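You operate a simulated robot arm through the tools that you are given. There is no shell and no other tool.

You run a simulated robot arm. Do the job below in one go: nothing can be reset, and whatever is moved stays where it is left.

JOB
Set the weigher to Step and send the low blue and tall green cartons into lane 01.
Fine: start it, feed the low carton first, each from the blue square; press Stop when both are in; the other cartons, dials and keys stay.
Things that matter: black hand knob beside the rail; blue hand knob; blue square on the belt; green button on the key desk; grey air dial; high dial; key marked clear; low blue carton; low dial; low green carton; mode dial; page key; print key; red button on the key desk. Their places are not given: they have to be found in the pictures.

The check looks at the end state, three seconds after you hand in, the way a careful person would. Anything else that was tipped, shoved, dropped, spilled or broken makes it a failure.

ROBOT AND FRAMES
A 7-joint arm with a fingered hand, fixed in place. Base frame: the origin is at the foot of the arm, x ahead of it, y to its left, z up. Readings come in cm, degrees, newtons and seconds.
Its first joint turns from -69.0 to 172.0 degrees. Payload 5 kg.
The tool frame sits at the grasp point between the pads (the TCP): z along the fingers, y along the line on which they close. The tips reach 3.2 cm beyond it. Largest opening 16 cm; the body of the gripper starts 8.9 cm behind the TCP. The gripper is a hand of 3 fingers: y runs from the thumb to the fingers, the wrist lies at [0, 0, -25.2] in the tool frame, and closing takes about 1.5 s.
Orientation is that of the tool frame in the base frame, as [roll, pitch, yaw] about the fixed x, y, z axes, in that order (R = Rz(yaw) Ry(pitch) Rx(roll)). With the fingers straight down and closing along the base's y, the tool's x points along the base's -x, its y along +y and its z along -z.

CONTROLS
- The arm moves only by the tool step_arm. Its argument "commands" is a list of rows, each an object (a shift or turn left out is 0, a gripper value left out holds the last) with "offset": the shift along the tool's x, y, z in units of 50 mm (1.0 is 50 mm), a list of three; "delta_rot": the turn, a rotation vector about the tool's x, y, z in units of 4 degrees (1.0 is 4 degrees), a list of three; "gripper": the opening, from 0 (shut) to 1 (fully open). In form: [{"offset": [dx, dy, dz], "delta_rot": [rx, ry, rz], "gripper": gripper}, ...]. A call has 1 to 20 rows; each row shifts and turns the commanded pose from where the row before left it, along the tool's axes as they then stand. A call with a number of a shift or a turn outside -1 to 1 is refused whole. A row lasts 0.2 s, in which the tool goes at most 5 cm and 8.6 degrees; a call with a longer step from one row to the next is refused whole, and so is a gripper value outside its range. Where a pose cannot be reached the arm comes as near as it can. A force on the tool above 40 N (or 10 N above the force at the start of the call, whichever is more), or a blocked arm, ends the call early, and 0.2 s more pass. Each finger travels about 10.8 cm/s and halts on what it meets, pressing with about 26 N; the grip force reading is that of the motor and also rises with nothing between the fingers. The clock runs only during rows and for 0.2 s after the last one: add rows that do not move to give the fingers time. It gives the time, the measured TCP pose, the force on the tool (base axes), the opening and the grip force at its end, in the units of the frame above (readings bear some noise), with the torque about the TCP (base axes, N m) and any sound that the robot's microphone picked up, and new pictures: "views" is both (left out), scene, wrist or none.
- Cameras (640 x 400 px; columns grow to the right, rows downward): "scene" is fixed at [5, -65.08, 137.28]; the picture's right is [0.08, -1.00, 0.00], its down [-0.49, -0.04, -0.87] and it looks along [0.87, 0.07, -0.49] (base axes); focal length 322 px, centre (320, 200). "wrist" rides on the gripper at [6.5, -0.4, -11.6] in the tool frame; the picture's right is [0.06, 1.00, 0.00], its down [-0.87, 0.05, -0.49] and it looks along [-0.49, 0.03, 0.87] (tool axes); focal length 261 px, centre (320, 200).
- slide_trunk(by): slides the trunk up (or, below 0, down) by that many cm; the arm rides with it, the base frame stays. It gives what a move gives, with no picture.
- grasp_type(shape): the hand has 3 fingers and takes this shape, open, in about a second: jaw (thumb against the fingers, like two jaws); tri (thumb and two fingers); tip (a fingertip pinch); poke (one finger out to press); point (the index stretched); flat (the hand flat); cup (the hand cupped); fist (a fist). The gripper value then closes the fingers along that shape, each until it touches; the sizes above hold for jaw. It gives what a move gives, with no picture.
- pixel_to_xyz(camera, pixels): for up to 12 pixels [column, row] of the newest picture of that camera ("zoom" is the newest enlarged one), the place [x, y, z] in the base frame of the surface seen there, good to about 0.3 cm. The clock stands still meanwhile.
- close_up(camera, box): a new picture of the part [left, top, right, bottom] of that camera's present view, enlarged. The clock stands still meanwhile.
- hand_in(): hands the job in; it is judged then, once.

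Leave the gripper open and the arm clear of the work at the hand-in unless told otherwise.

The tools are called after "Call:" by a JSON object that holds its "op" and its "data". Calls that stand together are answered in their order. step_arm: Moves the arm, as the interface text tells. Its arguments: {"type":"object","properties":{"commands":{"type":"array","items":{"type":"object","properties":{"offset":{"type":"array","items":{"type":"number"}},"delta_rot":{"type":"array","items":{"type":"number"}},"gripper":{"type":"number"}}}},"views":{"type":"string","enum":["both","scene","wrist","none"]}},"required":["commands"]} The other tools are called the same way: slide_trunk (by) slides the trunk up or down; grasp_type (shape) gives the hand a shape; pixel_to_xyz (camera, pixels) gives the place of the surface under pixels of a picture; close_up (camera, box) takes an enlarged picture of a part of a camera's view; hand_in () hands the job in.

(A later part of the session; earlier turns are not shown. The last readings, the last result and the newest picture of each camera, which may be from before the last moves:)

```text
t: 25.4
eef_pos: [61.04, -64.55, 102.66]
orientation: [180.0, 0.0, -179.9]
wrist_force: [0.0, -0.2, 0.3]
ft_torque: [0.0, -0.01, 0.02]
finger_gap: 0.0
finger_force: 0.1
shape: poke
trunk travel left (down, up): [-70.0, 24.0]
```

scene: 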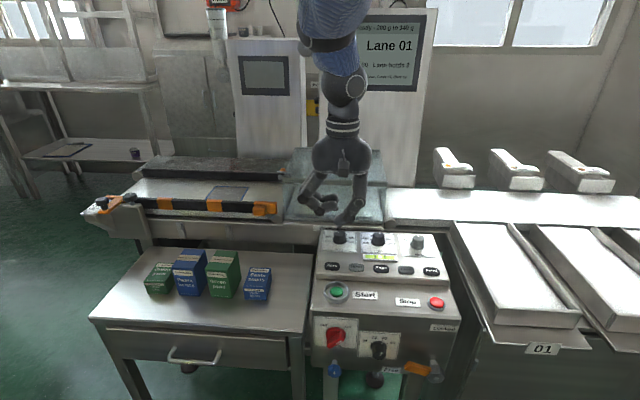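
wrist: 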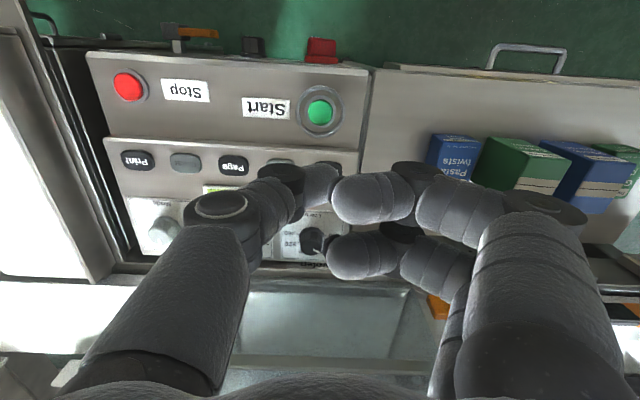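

In poke shape one finger (the left one in the wrist picture) reaches down, with its tip near (325,185). I'll measure where its tip lies.

Call:
{"op": "close_up", "data": {"camera": "wrist", "box": [240, 140, 420, 290]}}

Call:
{"op": "close_up", "data": {"camera": "scene", "box": [280, 150, 400, 240]}}

Call:
{"op": "pixel_to_xyz", "data": {"camera": "wrist", "pixels": [[320, 180], [333, 180], [325, 168], [318, 200], [338, 185], [320, 112], [305, 112], [335, 112], [300, 112], [342, 112], [127, 87], [340, 200]]}}

Call:
{"op": "pixel_to_xyz", "data": {"camera": "scene", "pixels": [[343, 222], [350, 215], [340, 224], [320, 210], [336, 226], [345, 218]]}}

```text
2.67 times, centred on (330, 215) of wrist
```

zoom: 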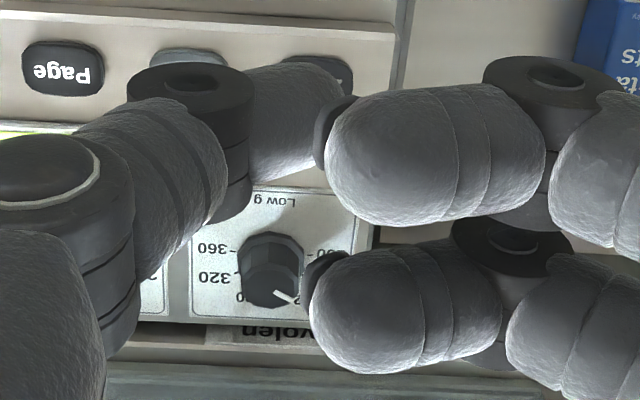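

```text
4.44 times, centred on (340, 195) of scene
```

zoom: 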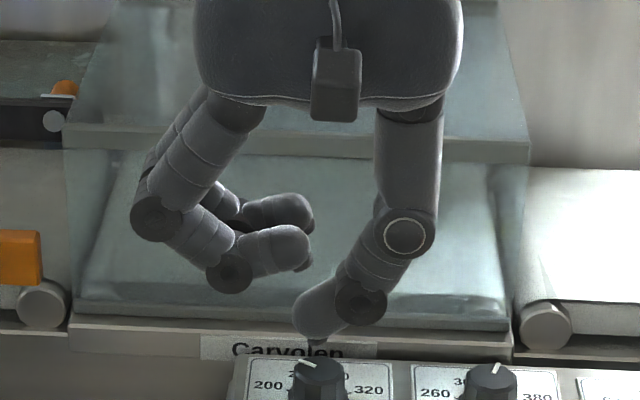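

```text
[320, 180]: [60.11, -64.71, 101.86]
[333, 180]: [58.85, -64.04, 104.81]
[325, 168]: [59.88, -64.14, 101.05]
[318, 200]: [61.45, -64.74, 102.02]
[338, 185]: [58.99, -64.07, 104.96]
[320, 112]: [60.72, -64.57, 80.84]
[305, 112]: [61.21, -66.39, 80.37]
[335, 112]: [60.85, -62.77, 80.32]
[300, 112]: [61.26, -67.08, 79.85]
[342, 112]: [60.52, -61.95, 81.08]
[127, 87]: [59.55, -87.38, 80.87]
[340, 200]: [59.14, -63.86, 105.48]
```

```text
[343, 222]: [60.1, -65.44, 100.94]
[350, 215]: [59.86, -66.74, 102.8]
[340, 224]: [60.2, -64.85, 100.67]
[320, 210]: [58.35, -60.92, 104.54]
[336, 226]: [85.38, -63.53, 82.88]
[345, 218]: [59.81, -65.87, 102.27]
```

The pressing tip sits almost under the TCP. I'll go down over the Start button (60.75, −64.5) to just above it, then press in small steps.

Call:
{"op": "step_arm", "data": {"commands": [{"offset": [0.05, 0.01, 0.8]}, {"offset": [0, 0, 0.8]}, {"offset": [0, 0, 0.8]}, {"offset": [0, 0, 0.7]}, {"offset": [0, 0, 0.3]}, {}]}}

```text
t: 26.8
eef_pos: [60.71, -64.46, 85.74]
orientation: [180.0, 0.1, 180.0]
wrist_force: [-0.4, -0.7, -0.3]
ft_torque: [0.03, 0.02, 0.02]
finger_gap: 0.0
finger_force: 0.1
shape: poke
trunk travel left (down, up): [-70.0, 24.0]
```

scene: 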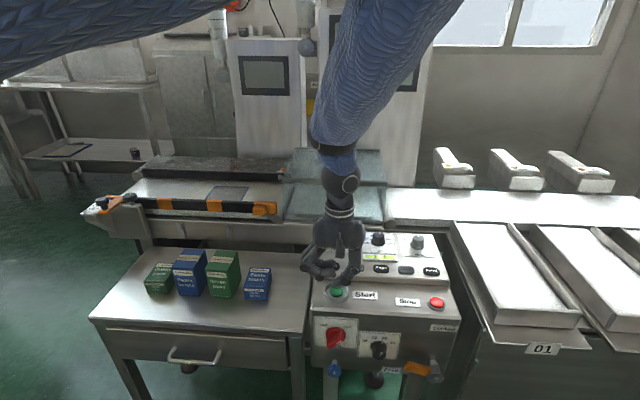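
wrist: 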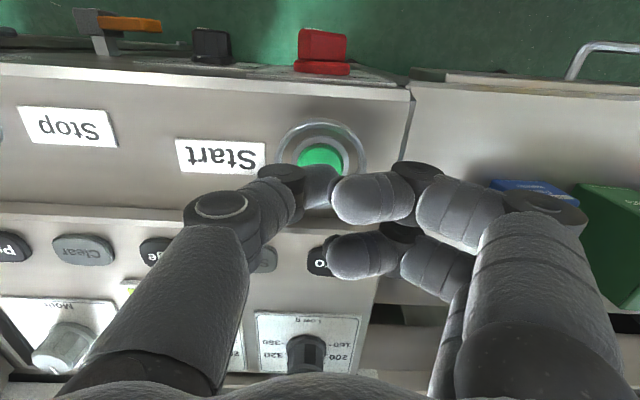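

The tip is over the green button with no contact yet. I'll press down in 0.25 cm steps, watching the force and any sound.

Call:
{"op": "step_arm", "data": {"commands": [{"offset": [0, 0, 0.06]}, {"offset": [0, 0, 0.06]}, {"offset": [0, 0, 0.06]}, {"offset": [0, 0, 0.06]}, {"offset": [0, 0, 0.06]}, {"offset": [0, 0, 0.05]}]}}

```text
t: 28.2
eef_pos: [60.83, -64.54, 84.16]
orientation: [180.0, 0.0, -180.0]
wrist_force: [-0.2, 0.0, 3.4]
ft_torque: [0.02, 0.02, -0.01]
finger_gap: 0.01
finger_force: 0.1
shape: poke
trunk travel left (down, up): [-70.0, 24.0]
heard: click
```

scene: 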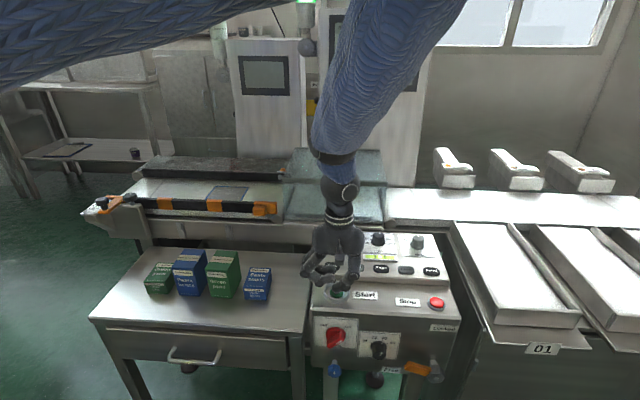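
wrist: 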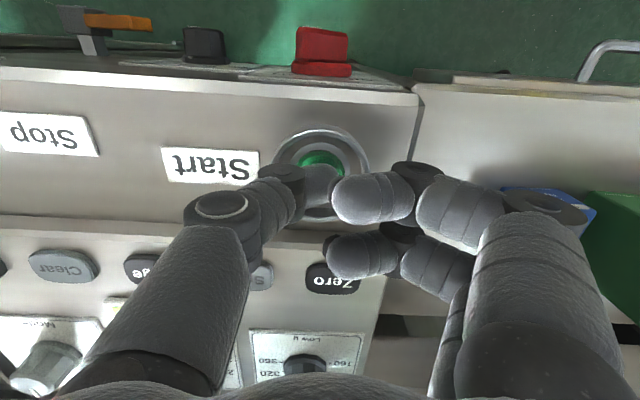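

I heard a click and the beacon lamp at (305,12) is now green, so it has started. I'll rise, reshape the hand to jaw, and move back to read the display and see the belt.

Call:
{"op": "step_arm", "data": {"commands": [{"offset": [0, 0, -0.5]}, {"offset": [0, 0, -0.9]}, {"offset": [0, 0, -0.9]}, {"offset": [0, 0, -0.9]}, {"offset": [0, 0.5, -0.8]}, {"offset": [0, 1, 0]}, {"offset": [0, 1, 0]}, {"offset": [0, 1, 0]}], "views": "none"}}

Call:
{"op": "grasp_type", "data": {"shape": "jaw"}}

Call:
{"op": "step_arm", "data": {"commands": [{"gripper": 1.0}, {}, {}]}}

Call:
{"op": "close_up", "data": {"camera": "scene", "box": [325, 10, 425, 92]}}

```text
t: 30.0
eef_pos: [60.78, -46.91, 104.06]
orientation: [-179.8, -0.1, 179.8]
wrist_force: [0.0, -0.1, 1.2]
ft_torque: [0.0, 0.0, 0.01]
finger_gap: 0.0
finger_force: 0.0
shape: poke
trunk travel left (down, up): [-70.0, 24.0]
```

```text
t: 30.9
eef_pos: [60.89, -46.91, 104.0]
orientation: [-180.0, -0.1, 180.0]
wrist_force: [-0.5, -0.2, 0.2]
ft_torque: [-0.05, -0.02, 0.01]
finger_gap: 15.99
finger_force: 0.0
shape: jaw
trunk travel left (down, up): [-70.0, 24.0]
```

```text
t: 31.7
eef_pos: [60.72, -47.09, 104.02]
orientation: [-179.9, 0.0, -180.0]
wrist_force: [-0.3, -0.7, 0.1]
ft_torque: [0.0, -0.01, 0.0]
finger_gap: 15.98
finger_force: 0.0
shape: jaw
trunk travel left (down, up): [-70.0, 24.0]
```

scene: 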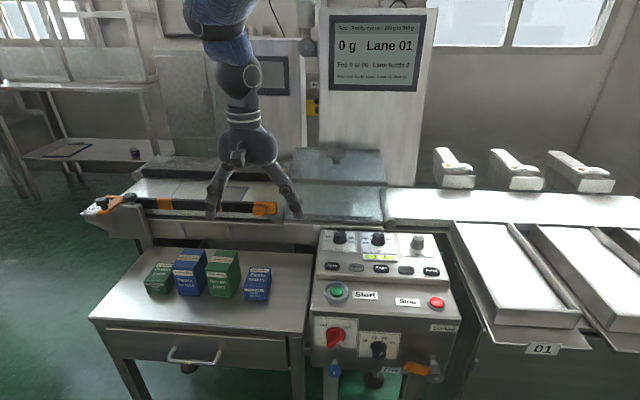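
wrist: 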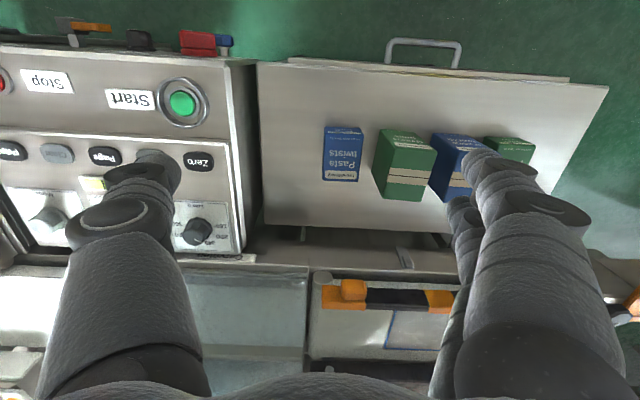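

```text
4.88 times, centred on (375, 51) of scene
```

zoom: 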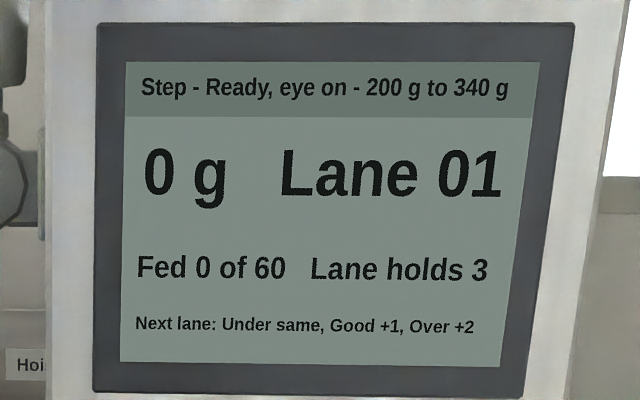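

The display says "Step - Ready, eye on": an eye watches the blue square and the belt runs when a carton sits there. I'll measure the low blue carton (around 343,153) and the tall green one (404,165) in the wrist picture.

Call:
{"op": "close_up", "data": {"camera": "wrist", "box": [310, 110, 450, 220]}}

Call:
{"op": "pixel_to_xyz", "data": {"camera": "wrist", "pixels": [[326, 137], [361, 137], [357, 179], [326, 178], [343, 158], [387, 165], [434, 167], [421, 199], [384, 193], [440, 160], [370, 160], [384, 150]]}}

Call:
{"op": "close_up", "data": {"camera": "wrist", "box": [300, 240, 500, 380]}}

```text
3.64 times, centred on (380, 165) of wrist
```

zoom: 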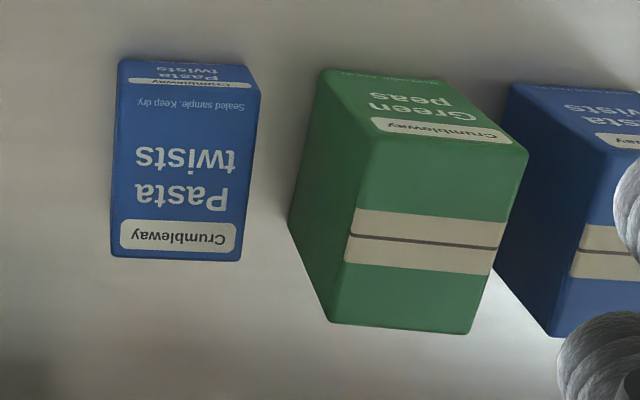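

```text
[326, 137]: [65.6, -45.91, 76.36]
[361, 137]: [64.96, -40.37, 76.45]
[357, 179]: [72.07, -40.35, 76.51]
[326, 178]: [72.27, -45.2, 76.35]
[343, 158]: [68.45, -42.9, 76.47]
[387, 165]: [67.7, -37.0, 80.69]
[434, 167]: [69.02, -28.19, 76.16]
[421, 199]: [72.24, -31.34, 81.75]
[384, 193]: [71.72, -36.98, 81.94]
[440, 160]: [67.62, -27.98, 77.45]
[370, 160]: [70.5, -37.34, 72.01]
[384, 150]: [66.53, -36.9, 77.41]
```

```text
2.86 times, centred on (400, 310) of wrist
```

zoom: 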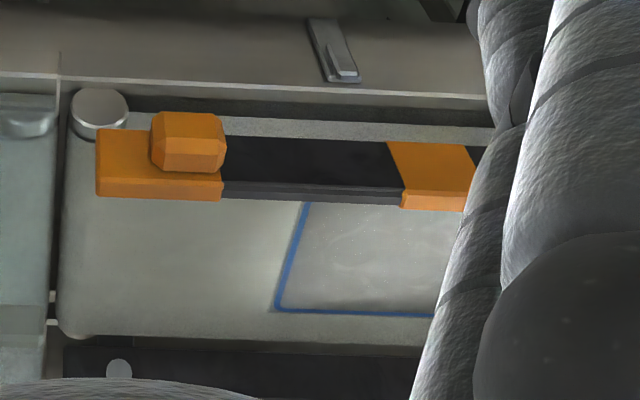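

I'll query the corners slightly inside the edges for accurate centres and yaw.

Call:
{"op": "pixel_to_xyz", "data": {"camera": "wrist", "pixels": [[325.7, 134], [362, 137.3], [357.2, 180], [323.8, 179], [394.5, 149], [435.5, 152.5], [420, 200], [383.5, 196.5], [400, 175], [424, 170]]}}

Call:
{"op": "pixel_to_xyz", "data": {"camera": "scene", "pixels": [[213, 252], [239, 253], [211, 267], [233, 271], [251, 268], [269, 268], [247, 284], [268, 286], [208, 282], [233, 283], [186, 268], [181, 272]]}}

```text
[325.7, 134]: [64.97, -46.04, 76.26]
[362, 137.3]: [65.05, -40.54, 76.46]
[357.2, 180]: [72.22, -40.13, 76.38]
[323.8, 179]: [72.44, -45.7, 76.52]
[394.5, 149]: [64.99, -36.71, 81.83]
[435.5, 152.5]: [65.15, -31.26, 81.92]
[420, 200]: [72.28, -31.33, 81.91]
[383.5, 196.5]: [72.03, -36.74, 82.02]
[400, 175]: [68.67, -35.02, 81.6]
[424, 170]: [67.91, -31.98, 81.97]
```

```text
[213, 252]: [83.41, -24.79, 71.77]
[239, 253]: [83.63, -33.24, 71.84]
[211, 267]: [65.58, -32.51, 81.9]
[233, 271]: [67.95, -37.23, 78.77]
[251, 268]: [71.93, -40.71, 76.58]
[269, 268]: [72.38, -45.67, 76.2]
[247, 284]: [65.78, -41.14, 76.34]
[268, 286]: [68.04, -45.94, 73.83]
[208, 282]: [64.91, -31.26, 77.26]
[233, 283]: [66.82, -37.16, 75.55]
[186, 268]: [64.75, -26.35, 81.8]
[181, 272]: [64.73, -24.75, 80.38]
```

Low blue carton: centre (68.6, −43.1), 8 × 5.7 × 4.4 cm, nearly square to the axes. Tall green carton: centre (68.6, −34.0), 8 × 6 × 9.8 cm.

I'll grip along x (the 8 cm length). That keeps the fingers out of the gaps between cartons and lets the belt carry each one out between the fingers. First I'll turn the hand 88° and shift over the low blue carton.

Call:
{"op": "step_arm", "data": {"commands": [{"delta_rot": [0, 0, 1]}, {"delta_rot": [0, 0, 1]}, {"delta_rot": [0, 0, 1]}, {"delta_rot": [0, 0, 1]}, {"delta_rot": [0, 0, 1]}, {"delta_rot": [0, 0, 1]}, {"delta_rot": [0, 0, 1]}, {"delta_rot": [0, 0, 1]}, {"delta_rot": [0, 0, 1]}, {"delta_rot": [0, 0, 1]}, {"delta_rot": [0, 0, 1]}, {"delta_rot": [0, 0, 1]}, {"delta_rot": [0, 0, 1]}, {"delta_rot": [0, 0, 1]}, {"delta_rot": [0, 0, 1]}, {"delta_rot": [0, 0, 1]}, {"delta_rot": [0, 0, 1]}, {"delta_rot": [0, 0, 1]}, {"delta_rot": [0, 0, 1]}, {"delta_rot": [0, 0, 1]}], "views": "none"}}

Call:
{"op": "step_arm", "data": {"commands": [{"delta_rot": [0, 0, 1]}, {"delta_rot": [0, 0, 1]}, {"offset": [0.4, 0.8, 0]}, {"offset": [0.4, 0.8, 0]}, {}]}}

```text
t: 35.9
eef_pos: [60.87, -47.06, 103.95]
orientation: [-180.0, 0.1, 99.9]
wrist_force: [-0.5, -0.5, 0.6]
ft_torque: [0.0, -0.02, 0.02]
finger_gap: 15.98
finger_force: 0.1
shape: jaw
trunk travel left (down, up): [-70.0, 24.0]
```

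```text
t: 37.1
eef_pos: [68.83, -42.73, 104.07]
orientation: [180.0, 0.0, 92.0]
wrist_force: [0.3, -0.2, 0.3]
ft_torque: [0.01, -0.03, -0.02]
finger_gap: 15.99
finger_force: 0.2
shape: jaw
trunk travel left (down, up): [-70.0, 24.0]
```

scene: 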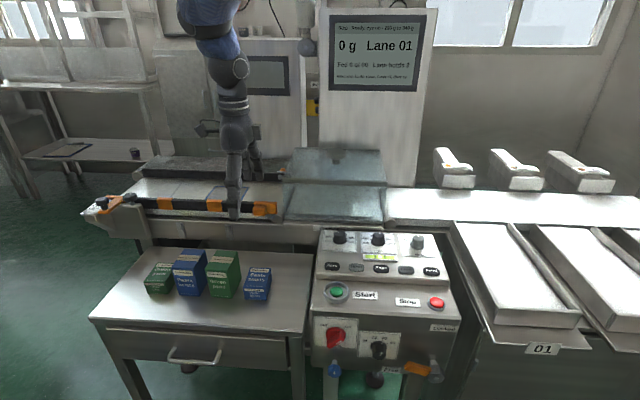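
wrist: 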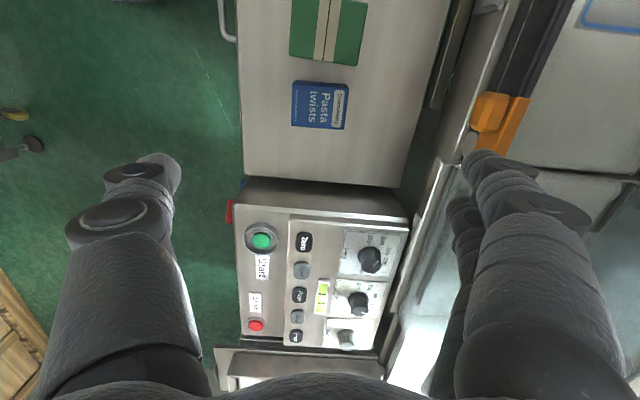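

The hand is over the low blue carton. I'll narrow the opening to 12 cm and descend partway to check alignment.

Call:
{"op": "step_arm", "data": {"commands": [{"offset": [-0.08, -0.04, 0.6], "gripper": 0.76}, {"offset": [0, 0, 0.8]}, {"offset": [0, 0, 0.8]}, {"offset": [0, 0, 0.8]}, {"offset": [0, 0, 0.4]}, {}]}}

```text
t: 38.5
eef_pos: [68.58, -43.13, 86.95]
orientation: [180.0, 0.1, 92.1]
wrist_force: [-0.2, 0.9, 0.0]
ft_torque: [-0.02, -0.01, 0.01]
finger_gap: 12.18
finger_force: 0.0
shape: jaw
trunk travel left (down, up): [-70.0, 24.0]
```

scene: 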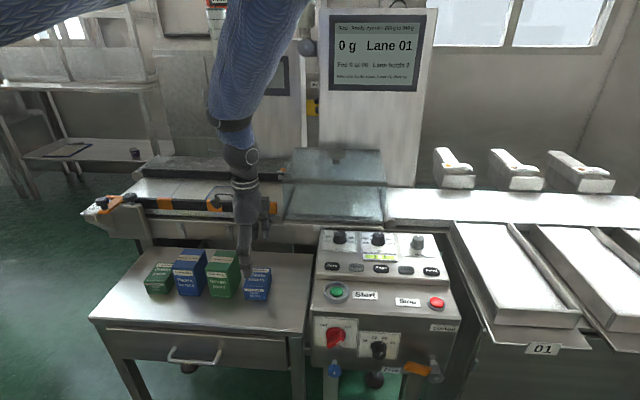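
wrist: 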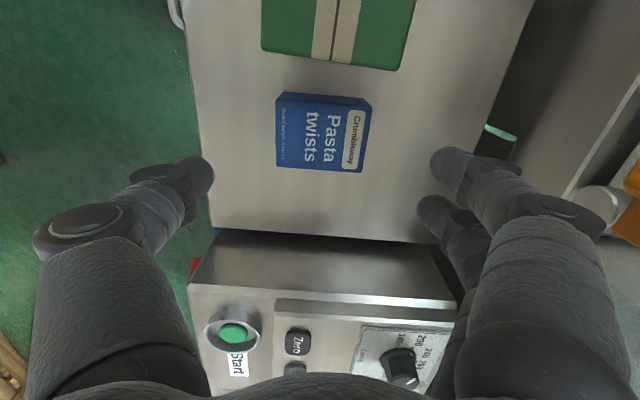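

It is aligned. I'll descend to TCP z≈75.7, which puts the tips about 0.5 cm above the table.

Call:
{"op": "step_arm", "data": {"commands": [{"offset": [0, 0, 0.7]}, {"offset": [0, 0, 0.7]}, {"offset": [0, 0, 0.5]}, {"offset": [0, 0, 0.34]}, {}, {}]}}

```text
t: 39.9
eef_pos: [68.68, -42.94, 75.81]
orientation: [-180.0, 0.0, 92.0]
wrist_force: [-0.5, -0.2, -0.2]
ft_torque: [0.03, -0.01, 0.01]
finger_gap: 12.2
finger_force: 0.1
shape: jaw
trunk travel left (down, up): [-70.0, 24.0]
```

scene: 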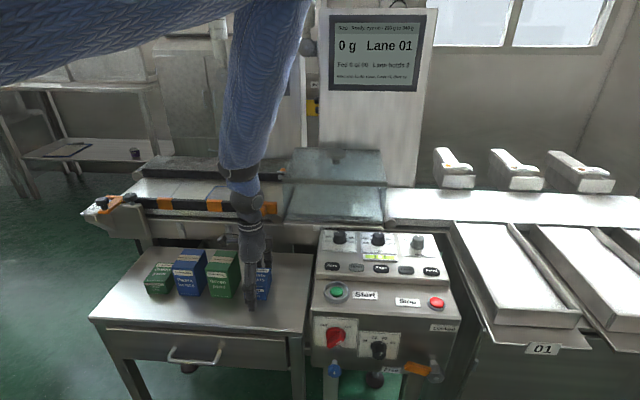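
wrist: 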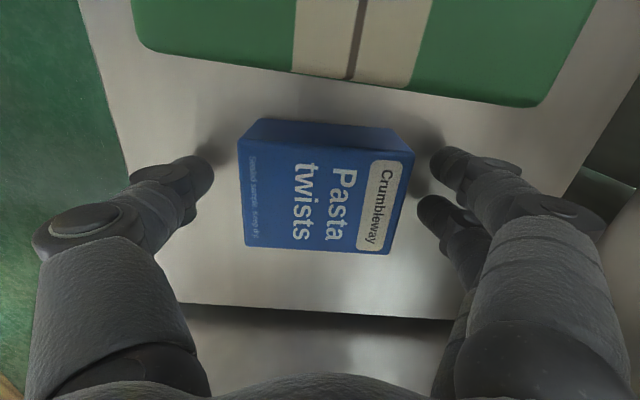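

The fingers straddle the carton, so I'll close on it.

Call:
{"op": "step_arm", "data": {"commands": [{"gripper": 0.42}, {}, {}, {}, {}, {}]}}

```text
t: 41.3
eef_pos: [68.59, -43.14, 75.91]
orientation: [-179.9, 0.0, 92.0]
wrist_force: [0.3, -0.4, 0.2]
ft_torque: [0.01, 0.02, 0.01]
finger_gap: 7.37
finger_force: 25.7
shape: jaw
trunk travel left (down, up): [-70.0, 24.0]
```

scene: 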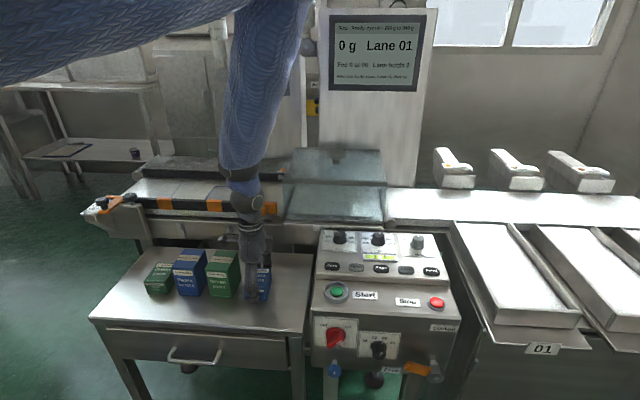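
wrist: 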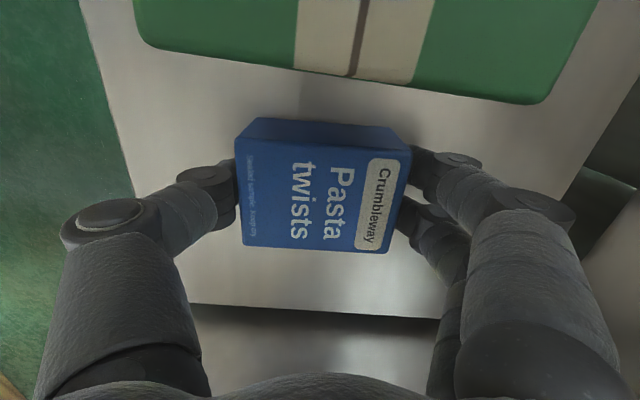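

The low blue carton is held (gap 7.37, 25.7 N). Before moving I'll check what stands behind the belt square (the dark band at row ~178) for finger clearance.

Call:
{"op": "pixel_to_xyz", "data": {"camera": "scene", "pixels": [[170, 160], [170, 170], [170, 176], [170, 179], [170, 182], [210, 168], [210, 174], [210, 178], [210, 181], [190, 209], [190, 203], [190, 201]]}}

Call:
{"op": "step_arm", "data": {"commands": [{"offset": [0, 0, -0.3]}, {"offset": [0, 0, -0.7]}, {"offset": [0, 0, -0.8]}, {"offset": [0, 0, -0.8]}, {"offset": [0, 0, -0.8]}, {"offset": [0, 0, -0.8], "delta_rot": [0, 0, 0.5]}, {}]}}

```text
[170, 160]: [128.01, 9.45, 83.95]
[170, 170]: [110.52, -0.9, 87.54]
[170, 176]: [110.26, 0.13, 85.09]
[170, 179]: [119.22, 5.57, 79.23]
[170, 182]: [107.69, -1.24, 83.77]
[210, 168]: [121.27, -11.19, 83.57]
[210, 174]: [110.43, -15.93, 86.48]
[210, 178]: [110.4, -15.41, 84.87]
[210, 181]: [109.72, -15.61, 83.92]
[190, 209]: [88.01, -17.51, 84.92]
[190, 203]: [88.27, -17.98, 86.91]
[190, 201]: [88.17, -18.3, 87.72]
```

```text
t: 42.9
eef_pos: [68.53, -43.2, 96.69]
orientation: [-179.9, 0.0, 90.0]
wrist_force: [-0.6, -0.4, -1.7]
ft_torque: [0.03, 0.03, -0.02]
finger_gap: 7.36
finger_force: 25.9
shape: jaw
trunk travel left (down, up): [-70.0, 24.0]
```

scene: 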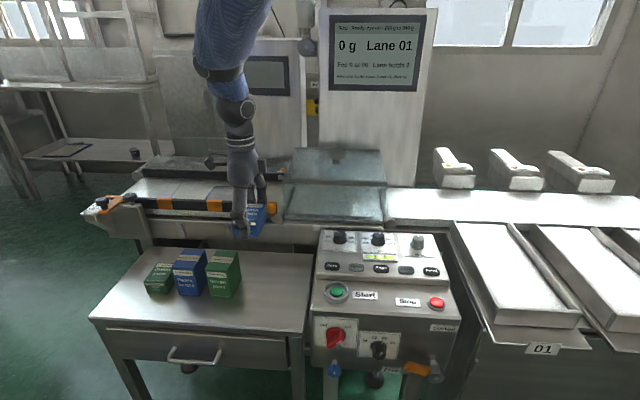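
wrist: 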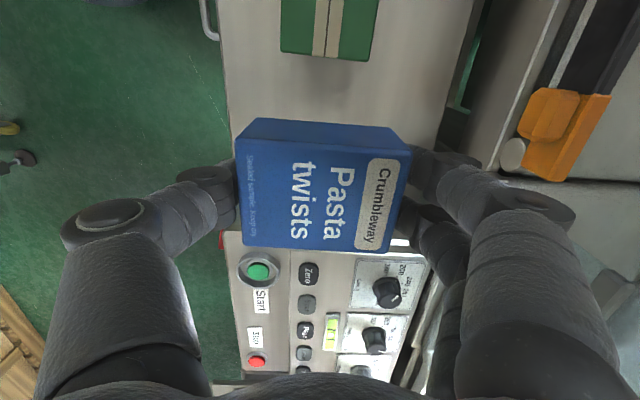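

The rear guide is at x≈110.4 (top about 88) and the front rail's face is at x≈88, so the channel around x=100 is clear. The held weight reads about 1.7 N. I'll carry the carton above the blue square centre (100, −25).

Call:
{"op": "step_arm", "data": {"commands": [{"offset": [0.404, 0.7, 0]}, {"offset": [0.404, 0.7, 0]}, {"offset": [0.404, 0.7, 0]}, {"offset": [0.404, 0.7, 0]}, {"offset": [0.404, 0.7, 0]}, {"offset": [0.404, 0.7, 0]}, {"offset": [0.404, 0.7, 0]}, {"offset": [0.404, 0.7, 0]}, {"offset": [0.404, 0.7, 0]}, {}]}}

```text
t: 45.1
eef_pos: [88.65, -31.61, 100.35]
orientation: [179.9, -0.4, 90.1]
wrist_force: [-0.3, 0.4, -1.7]
ft_torque: [0.03, 0.03, -0.03]
finger_gap: 7.37
finger_force: 26.1
shape: jaw
out of reach, approached as far as the arm can: row 6, 7, 8, 9
trunk travel left (down, up): [-70.0, 24.0]
```

scene: 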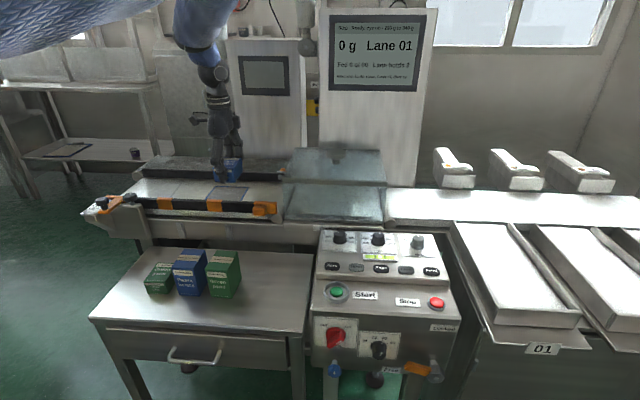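
wrist: 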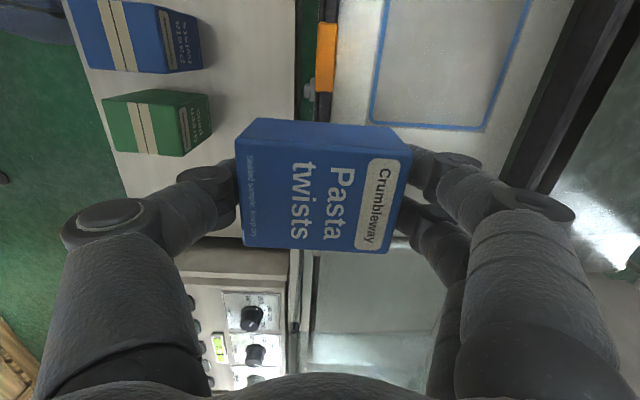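

The arm couldn't go further out with the hand turned to yaw 90 and stalled at about (88.7, −31.6), so this looks like a wrist-turn limit rather than length. I'm well above the rail, so I'll test by turning the hand back 30° and moving outward.

Call:
{"op": "step_arm", "data": {"commands": [{"delta_rot": [0, 0, -1]}, {"delta_rot": [0, 0, -1]}, {"delta_rot": [0, 0, -1]}, {"delta_rot": [0, 0, -1]}, {"delta_rot": [0, 0, -1]}, {"delta_rot": [0, 0, -1]}, {"delta_rot": [0, 0, -1]}, {"delta_rot": [0, 0, -1]}, {}]}}

```text
t: 47.1
eef_pos: [88.68, -31.83, 100.27]
orientation: [179.9, 0.1, 122.0]
wrist_force: [1.0, 0.5, -1.4]
ft_torque: [0.0, 0.0, -0.02]
finger_gap: 7.34
finger_force: 26.0
shape: jaw
trunk travel left (down, up): [-70.0, 24.0]
```

scene: 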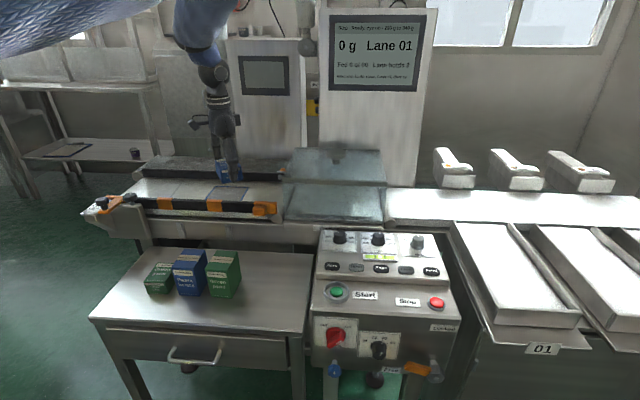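
wrist: 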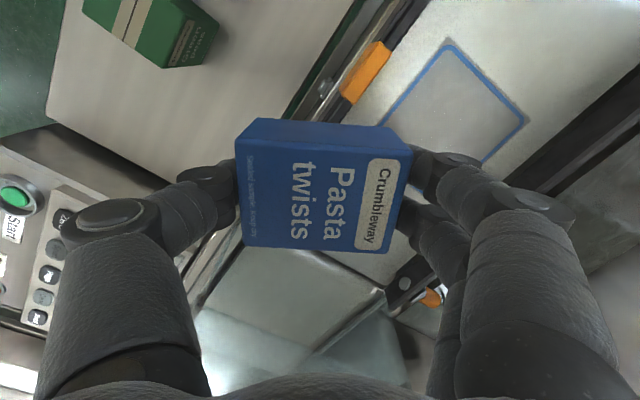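

Turning works freely. Now I'll try moving outward toward the square at this yaw (mostly along tool y).

Call:
{"op": "step_arm", "data": {"commands": [{"offset": [0, 0.7, 0]}, {"offset": [0, 0.7, 0]}, {"offset": [0, 0.7, 0]}, {"offset": [0, 0.54, 0]}, {}], "views": "scene"}}

```text
t: 48.3
eef_pos: [89.08, -31.09, 102.8]
orientation: [179.8, 0.0, 122.0]
wrist_force: [0.3, 0.1, -0.6]
ft_torque: [0.0, 0.0, 0.0]
finger_gap: 7.38
finger_force: 26.2
shape: jaw
out of reach, approached as far as the arm can: row 1, 2, 3, 4
trunk travel left (down, up): [-70.0, 24.0]
```

scene: 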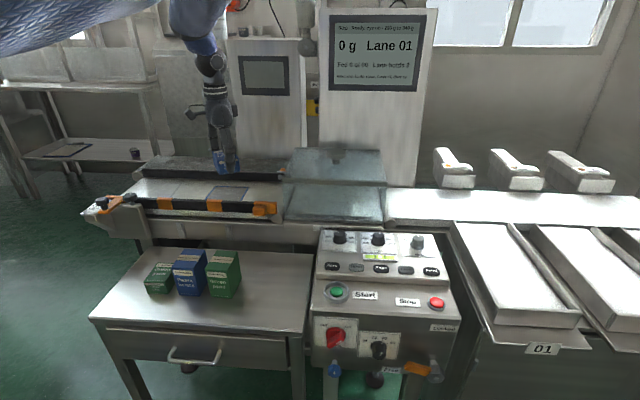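

Not the yaw: it's an arm-length limit, and reach grows with height. The shoulder seems to sit too high, so I'll raise the hand 15 cm, slide the trunk down 20 cm, and try outward again. The carton stays well above the rails.

Call:
{"op": "step_arm", "data": {"commands": [{"offset": [0, 0, -1]}, {"offset": [0, 0, -1]}, {"offset": [0, 0, -1]}, {}], "views": "none"}}

Call:
{"op": "slide_trunk", "data": {"by": -20}}

Call:
{"op": "step_arm", "data": {"commands": [{"offset": [0, 0.7, 0]}, {"offset": [0, 0.7, 0]}, {"offset": [0, 0.7, 0]}, {"offset": [0, 0.4, 0]}, {}]}}

```text
t: 49.3
eef_pos: [88.92, -31.28, 117.44]
orientation: [179.8, -0.1, 122.0]
wrist_force: [0.4, -0.7, -1.2]
ft_torque: [0.0, 0.03, -0.02]
finger_gap: 7.35
finger_force: 25.6
shape: jaw
out of reach, approached as far as the arm can: row 3
trunk travel left (down, up): [-70.0, 24.0]
```

```text
t: 51.5
eef_pos: [88.85, -31.3, 97.63]
orientation: [179.5, 0.0, 121.9]
wrist_force: [-0.9, -0.2, -1.4]
ft_torque: [0.0, 0.02, -0.03]
finger_gap: 7.36
finger_force: 26.2
shape: jaw
trunk travel left (down, up): [-50.0, 44.0]
```

```text
t: 52.7
eef_pos: [89.72, -30.26, 94.94]
orientation: [179.3, -0.1, 122.0]
wrist_force: [1.0, 0.1, -1.4]
ft_torque: [-0.01, 0.0, 0.02]
finger_gap: 7.35
finger_force: 25.8
shape: jaw
out of reach, approached as far as the arm can: row 1, 2, 3, 4
trunk travel left (down, up): [-50.0, 44.0]
```

scene: 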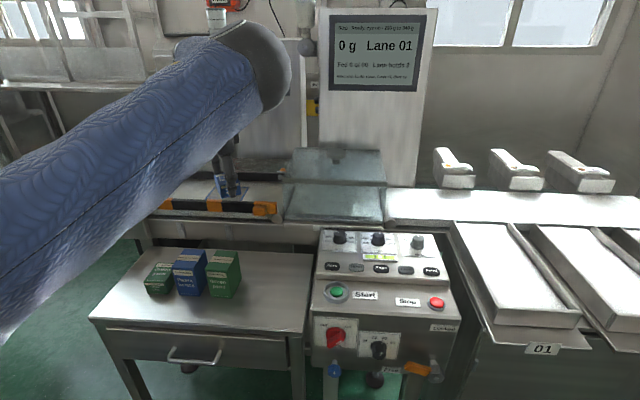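
wrist: 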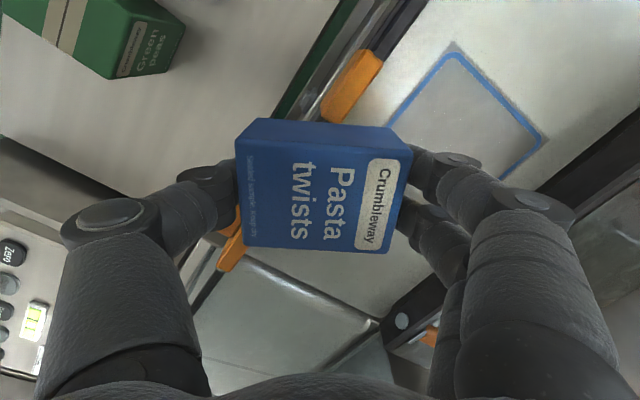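

Still limited to x≈90 when upright, which puts the shoulder axis near y≈−45 with about 91 cm to the wrist. The square needs the hand leaning forward about 30°.

So each carton must be held across its y sides with the hand already leaning, so that it stays level. I'll take the low carton back to the table near its old place, but a bit further from the tall green one, and regrasp it. First I'll return above the table.

Call:
{"op": "step_arm", "data": {"commands": [{"offset": [-0.047, -0.85, -0.15]}, {"offset": [-0.047, -0.85, -0.15]}, {"offset": [-0.047, -0.85, -0.1]}, {"offset": [-0.047, -0.9, 0]}, {"offset": [-0.047, -0.9, 0]}, {"offset": [-0.047, -0.9, 0]}, {"delta_rot": [0, 0, 1]}, {"delta_rot": [0, 0, 1]}, {"delta_rot": [0, 0, 1]}, {"delta_rot": [0, 0, 1]}, {"delta_rot": [0, 0, 1]}, {"delta_rot": [0, 0, 1]}, {"delta_rot": [0, 0, 1]}, {"delta_rot": [0, 0, 1]}, {}]}}

```text
t: 55.9
eef_pos: [68.07, -45.49, 96.83]
orientation: [179.7, -0.1, 89.9]
wrist_force: [1.2, -0.4, -0.5]
ft_torque: [0.03, -0.03, -0.01]
finger_gap: 7.32
finger_force: 26.1
shape: jaw
trunk travel left (down, up): [-50.0, 44.0]
```

scene: 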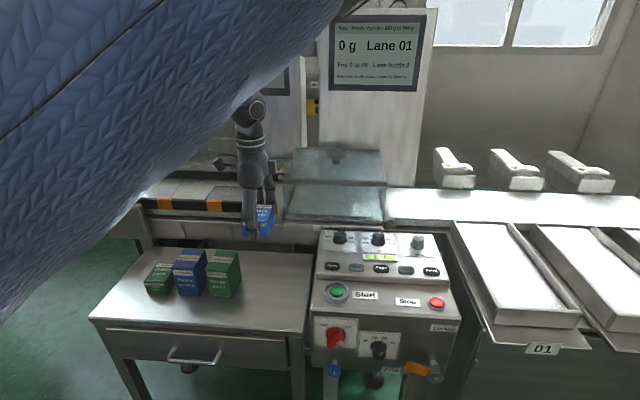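
wrist: 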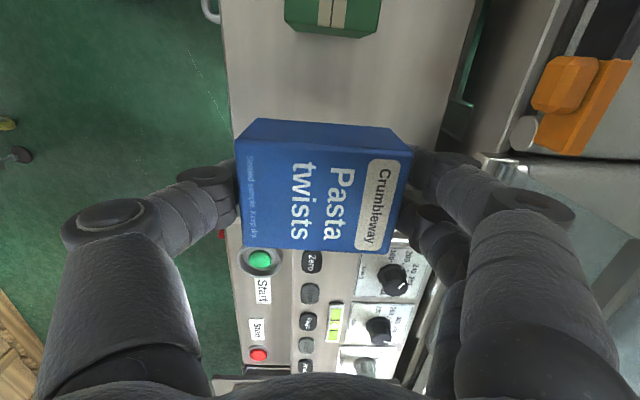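

I'm above the free spot at y≈−45.5 on the table. I'll lower the carton to just touching (TCP z≈76.0).

Call:
{"op": "step_arm", "data": {"commands": [{"offset": [0, 0, 0.9]}, {"offset": [0, 0, 0.9]}, {"offset": [0, 0, 0.9]}, {"offset": [0, 0, 0.8]}, {"offset": [0, 0, 0.4]}, {"offset": [0, 0, 0.15]}, {"offset": [0, 0, 0.08]}, {}]}}

```text
t: 57.7
eef_pos: [68.22, -45.45, 76.12]
orientation: [179.7, -0.2, 90.0]
wrist_force: [-0.4, 0.3, -1.7]
ft_torque: [-0.01, 0.02, 0.01]
finger_gap: 7.33
finger_force: 25.3
shape: jaw
trunk travel left (down, up): [-50.0, 44.0]
```

scene: 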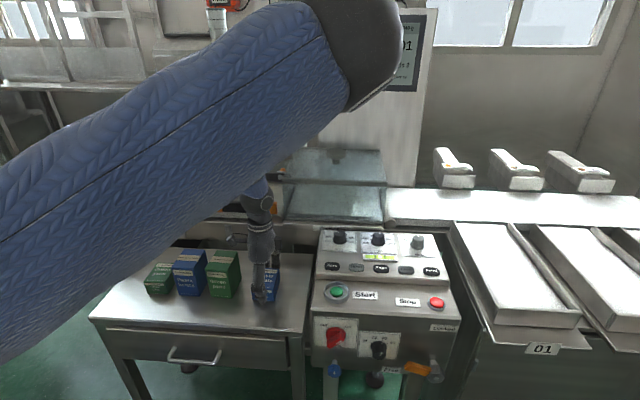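
wrist: 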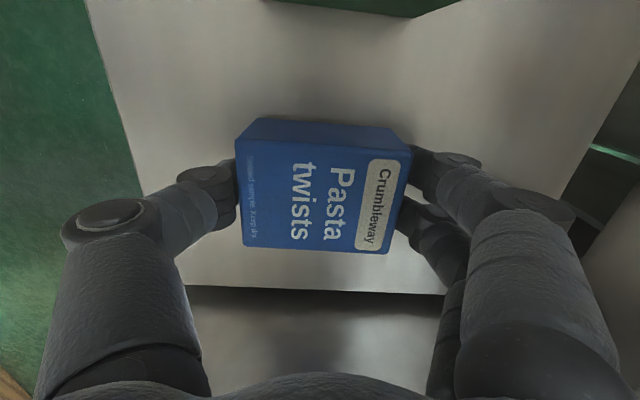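

It's almost touching. I'll lower 0.15 cm more, release, and rise.

Call:
{"op": "step_arm", "data": {"commands": [{"offset": [0, 0, 0.03]}, {"gripper": 0.72}, {}, {}, {}, {"offset": [0, 0, -0.5]}, {"offset": [0, 0, -0.9]}, {"offset": [0, 0, -0.9]}, {"offset": [0, 0, -0.9]}, {}]}}

```text
t: 59.9
eef_pos: [68.13, -45.44, 92.05]
orientation: [179.7, -0.2, 90.0]
wrist_force: [-0.2, -0.5, 0.7]
ft_torque: [-0.02, 0.01, 0.02]
finger_gap: 11.48
finger_force: 0.1
shape: jaw
trunk travel left (down, up): [-50.0, 44.0]
```

scene: 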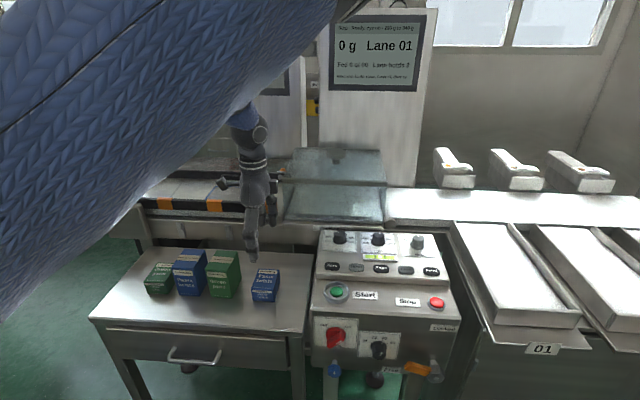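
wrist: 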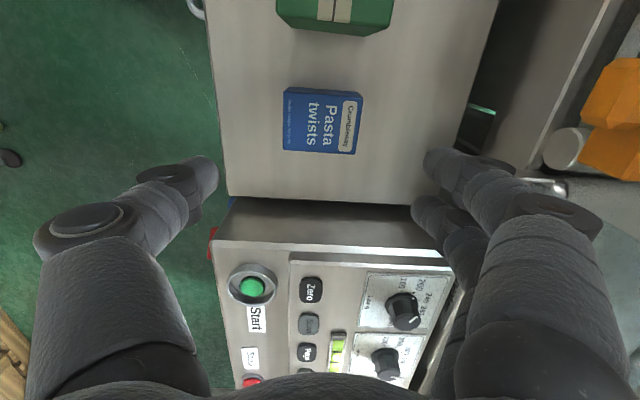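

The carton stands well. I'll measure its new place, then turn the hand back to yaw 180 (closing along y) at a safe height.

Call:
{"op": "pixel_to_xyz", "data": {"camera": "wrist", "pixels": [[285.5, 91.5], [360.5, 96], [354, 152], [284.5, 149], [322, 120]]}}

Call:
{"op": "close_up", "data": {"camera": "wrist", "box": [270, 70, 380, 170]}}

Call:
{"op": "step_arm", "data": {"commands": [{"offset": [0, 0, -0.8], "delta_rot": [0, 0, -1]}, {"offset": [0, 0, -0.8], "delta_rot": [0, 0, -1]}, {"delta_rot": [0, 0, -1]}, {"delta_rot": [0, 0, -1]}, {"delta_rot": [0, 0, -1]}, {"delta_rot": [0, 0, -1]}, {"delta_rot": [0, 0, -1]}, {"delta_rot": [0, 0, -1]}, {"delta_rot": [0, 0, -1]}, {"delta_rot": [0, 0, -1]}, {"delta_rot": [0, 0, -1]}, {"delta_rot": [0, 0, -1]}, {"delta_rot": [0, 0, -1]}, {"delta_rot": [0, 0, -1]}, {"delta_rot": [0, 0, -1]}, {"delta_rot": [0, 0, -1]}, {"delta_rot": [0, 0, -1]}, {"delta_rot": [0, 0, -1]}, {"delta_rot": [0, 0, -1]}, {"delta_rot": [0, 0, -1]}], "views": "none"}}

Call:
{"op": "step_arm", "data": {"commands": [{"delta_rot": [0, 0, -1]}, {"delta_rot": [0, 0, -1]}, {"delta_rot": [0, 0, -0.5]}, {"delta_rot": [0, -1, 0]}, {"delta_rot": [0, -1, 0]}, {"delta_rot": [0, -1, 0]}, {"delta_rot": [0, -1, 0]}, {"delta_rot": [0, -1, 0]}, {"delta_rot": [0, -1, 0]}, {"delta_rot": [0, -1, 0]}, {"delta_rot": [0, -0.5, 0], "gripper": 0.6}, {}]}}

```text
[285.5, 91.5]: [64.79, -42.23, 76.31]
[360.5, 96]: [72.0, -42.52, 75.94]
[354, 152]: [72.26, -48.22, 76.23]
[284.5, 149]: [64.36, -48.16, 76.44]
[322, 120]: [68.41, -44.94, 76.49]
```

```text
4.00 times, centred on (325, 120) of wrist
```

zoom: 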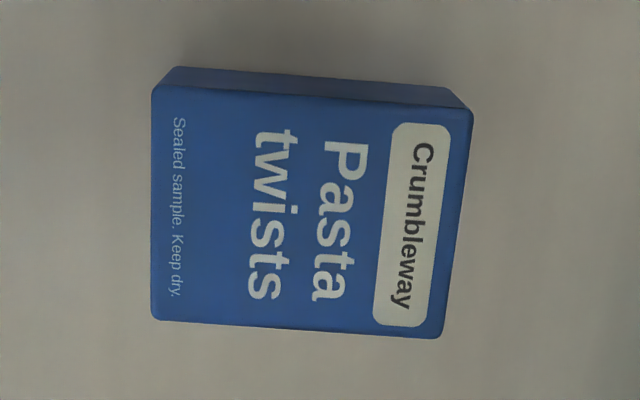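

```text
t: 64.1
eef_pos: [68.19, -45.61, 100.1]
orientation: [179.7, 0.2, 170.1]
wrist_force: [-0.2, 0.5, -0.4]
ft_torque: [0.02, -0.04, 0.04]
finger_gap: 11.47
finger_force: 0.1
shape: jaw
trunk travel left (down, up): [-50.0, 44.0]
```

```text
t: 66.7
eef_pos: [68.01, -45.41, 100.0]
orientation: [179.8, 30.4, 179.8]
wrist_force: [0.2, 0.0, 0.5]
ft_torque: [-0.01, 0.01, -0.01]
finger_gap: 9.63
finger_force: 0.1
shape: jaw
trunk travel left (down, up): [-50.0, 44.0]
```

scene: 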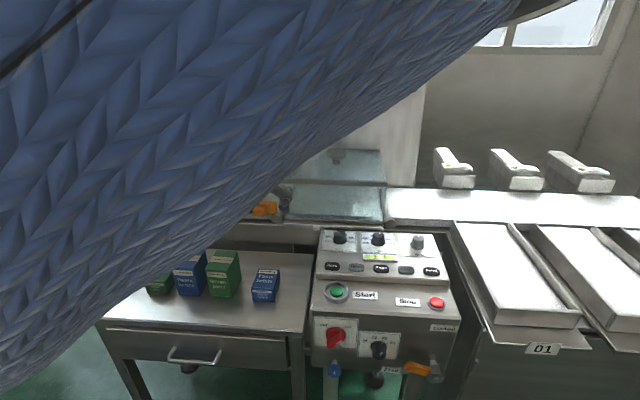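
wrist: 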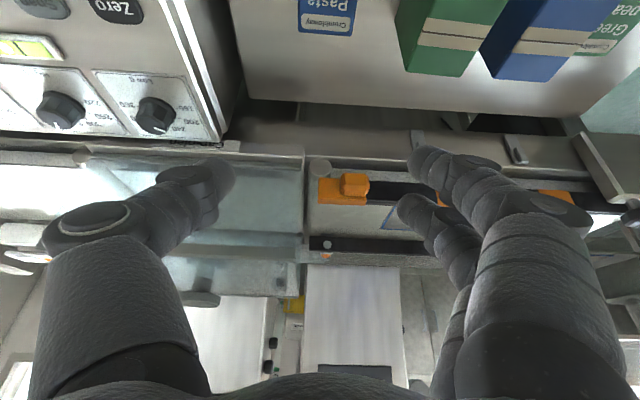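

The low carton's centre is now (68.4, −45.2), and the hand leans forward 30° with its closing line along y. I'll go down to z≈80 around the carton with the opening at 8 cm and check.

Call:
{"op": "step_arm", "data": {"commands": [{"offset": [0.416, 0.01, 0.682], "gripper": 0.5}, {"offset": [0.416, 0.01, 0.682]}, {"offset": [0.416, 0.01, 0.682]}, {"offset": [0.416, 0.01, 0.682]}, {"offset": [0.416, 0, 0.682]}, {}]}}

```text
t: 68.1
eef_pos: [67.75, -45.14, 79.9]
orientation: [179.8, 30.4, 179.8]
wrist_force: [0.0, 0.0, -0.3]
ft_torque: [0.0, -0.01, -0.02]
finger_gap: 8.06
finger_force: 0.1
shape: jaw
trunk travel left (down, up): [-50.0, 44.0]
```

scene: 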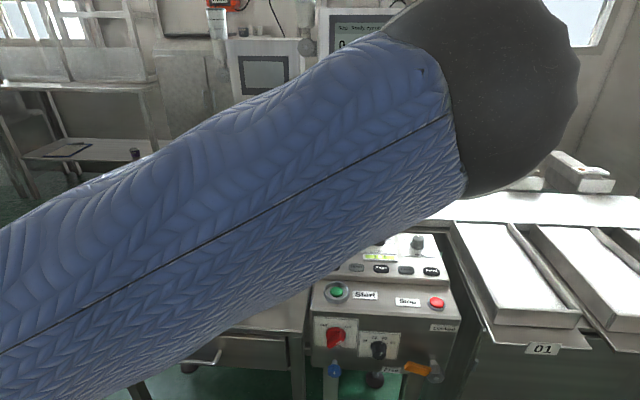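
wrist: 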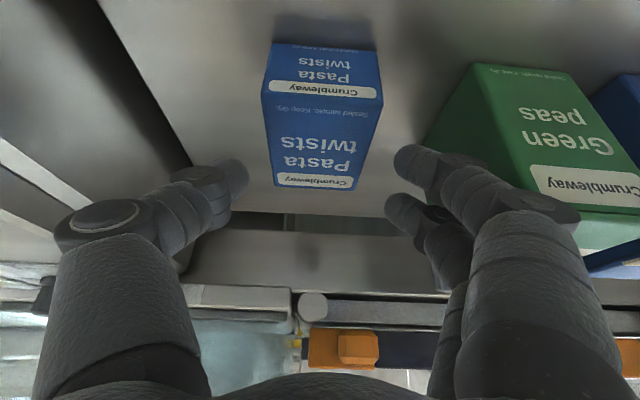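

Centred between the fingers. I'll go down the last 3.5 cm and close.

Call:
{"op": "step_arm", "data": {"commands": [{"offset": [0.175, 0, 0.303]}, {"offset": [0.175, 0, 0.303]}, {}]}}

```text
t: 68.9
eef_pos: [67.73, -45.16, 76.52]
orientation: [179.8, 30.3, 179.8]
wrist_force: [0.7, 0.6, -0.2]
ft_torque: [0.0, 0.0, 0.03]
finger_gap: 8.07
finger_force: 0.0
shape: jaw
trunk travel left (down, up): [-50.0, 44.0]
```

scene: 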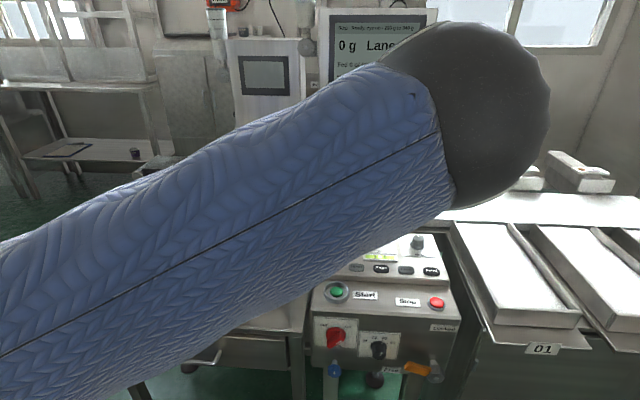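
wrist: 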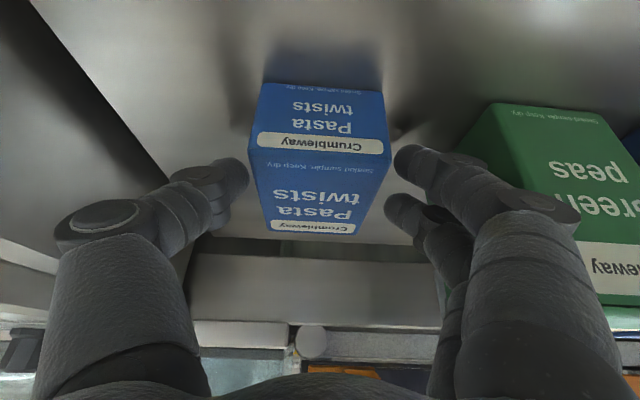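

I'll close on the carton's y sides.

Call:
{"op": "step_arm", "data": {"commands": [{"gripper": 0.28}, {}, {}, {}, {}], "views": "wrist"}}

```text
t: 70.1
eef_pos: [67.75, -45.15, 76.48]
orientation: [179.8, 30.4, 179.8]
wrist_force: [-0.3, -0.1, -0.6]
ft_torque: [0.01, -0.02, 0.02]
finger_gap: 5.38
finger_force: 26.1
shape: jaw
trunk travel left (down, up): [-50.0, 44.0]
```

wrist: 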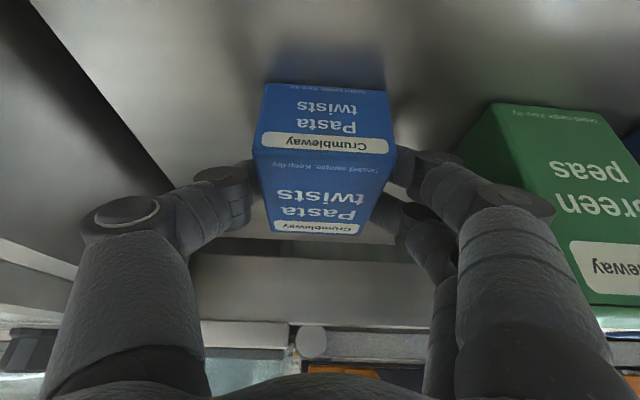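

It's gripped (gap 5.38, 26 N). I'll lift a few cm and check that the carton stays level.

Call:
{"op": "step_arm", "data": {"commands": [{"offset": [-0.1, 0, -0.173]}, {"offset": [-0.2, 0, -0.346]}, {"offset": [-0.3, 0, -0.52]}, {}], "views": "wrist"}}

```text
t: 71.1
eef_pos: [67.65, -45.39, 82.37]
orientation: [179.7, 30.1, 179.8]
wrist_force: [0.1, 0.4, -1.7]
ft_torque: [0.03, 0.01, 0.02]
finger_gap: 5.33
finger_force: 26.0
shape: jaw
trunk travel left (down, up): [-50.0, 44.0]
```

wrist: 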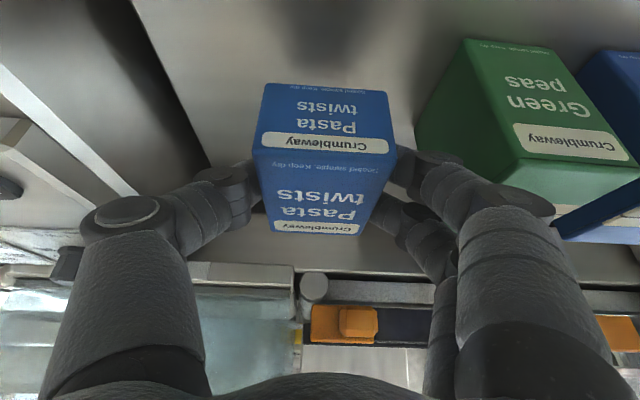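

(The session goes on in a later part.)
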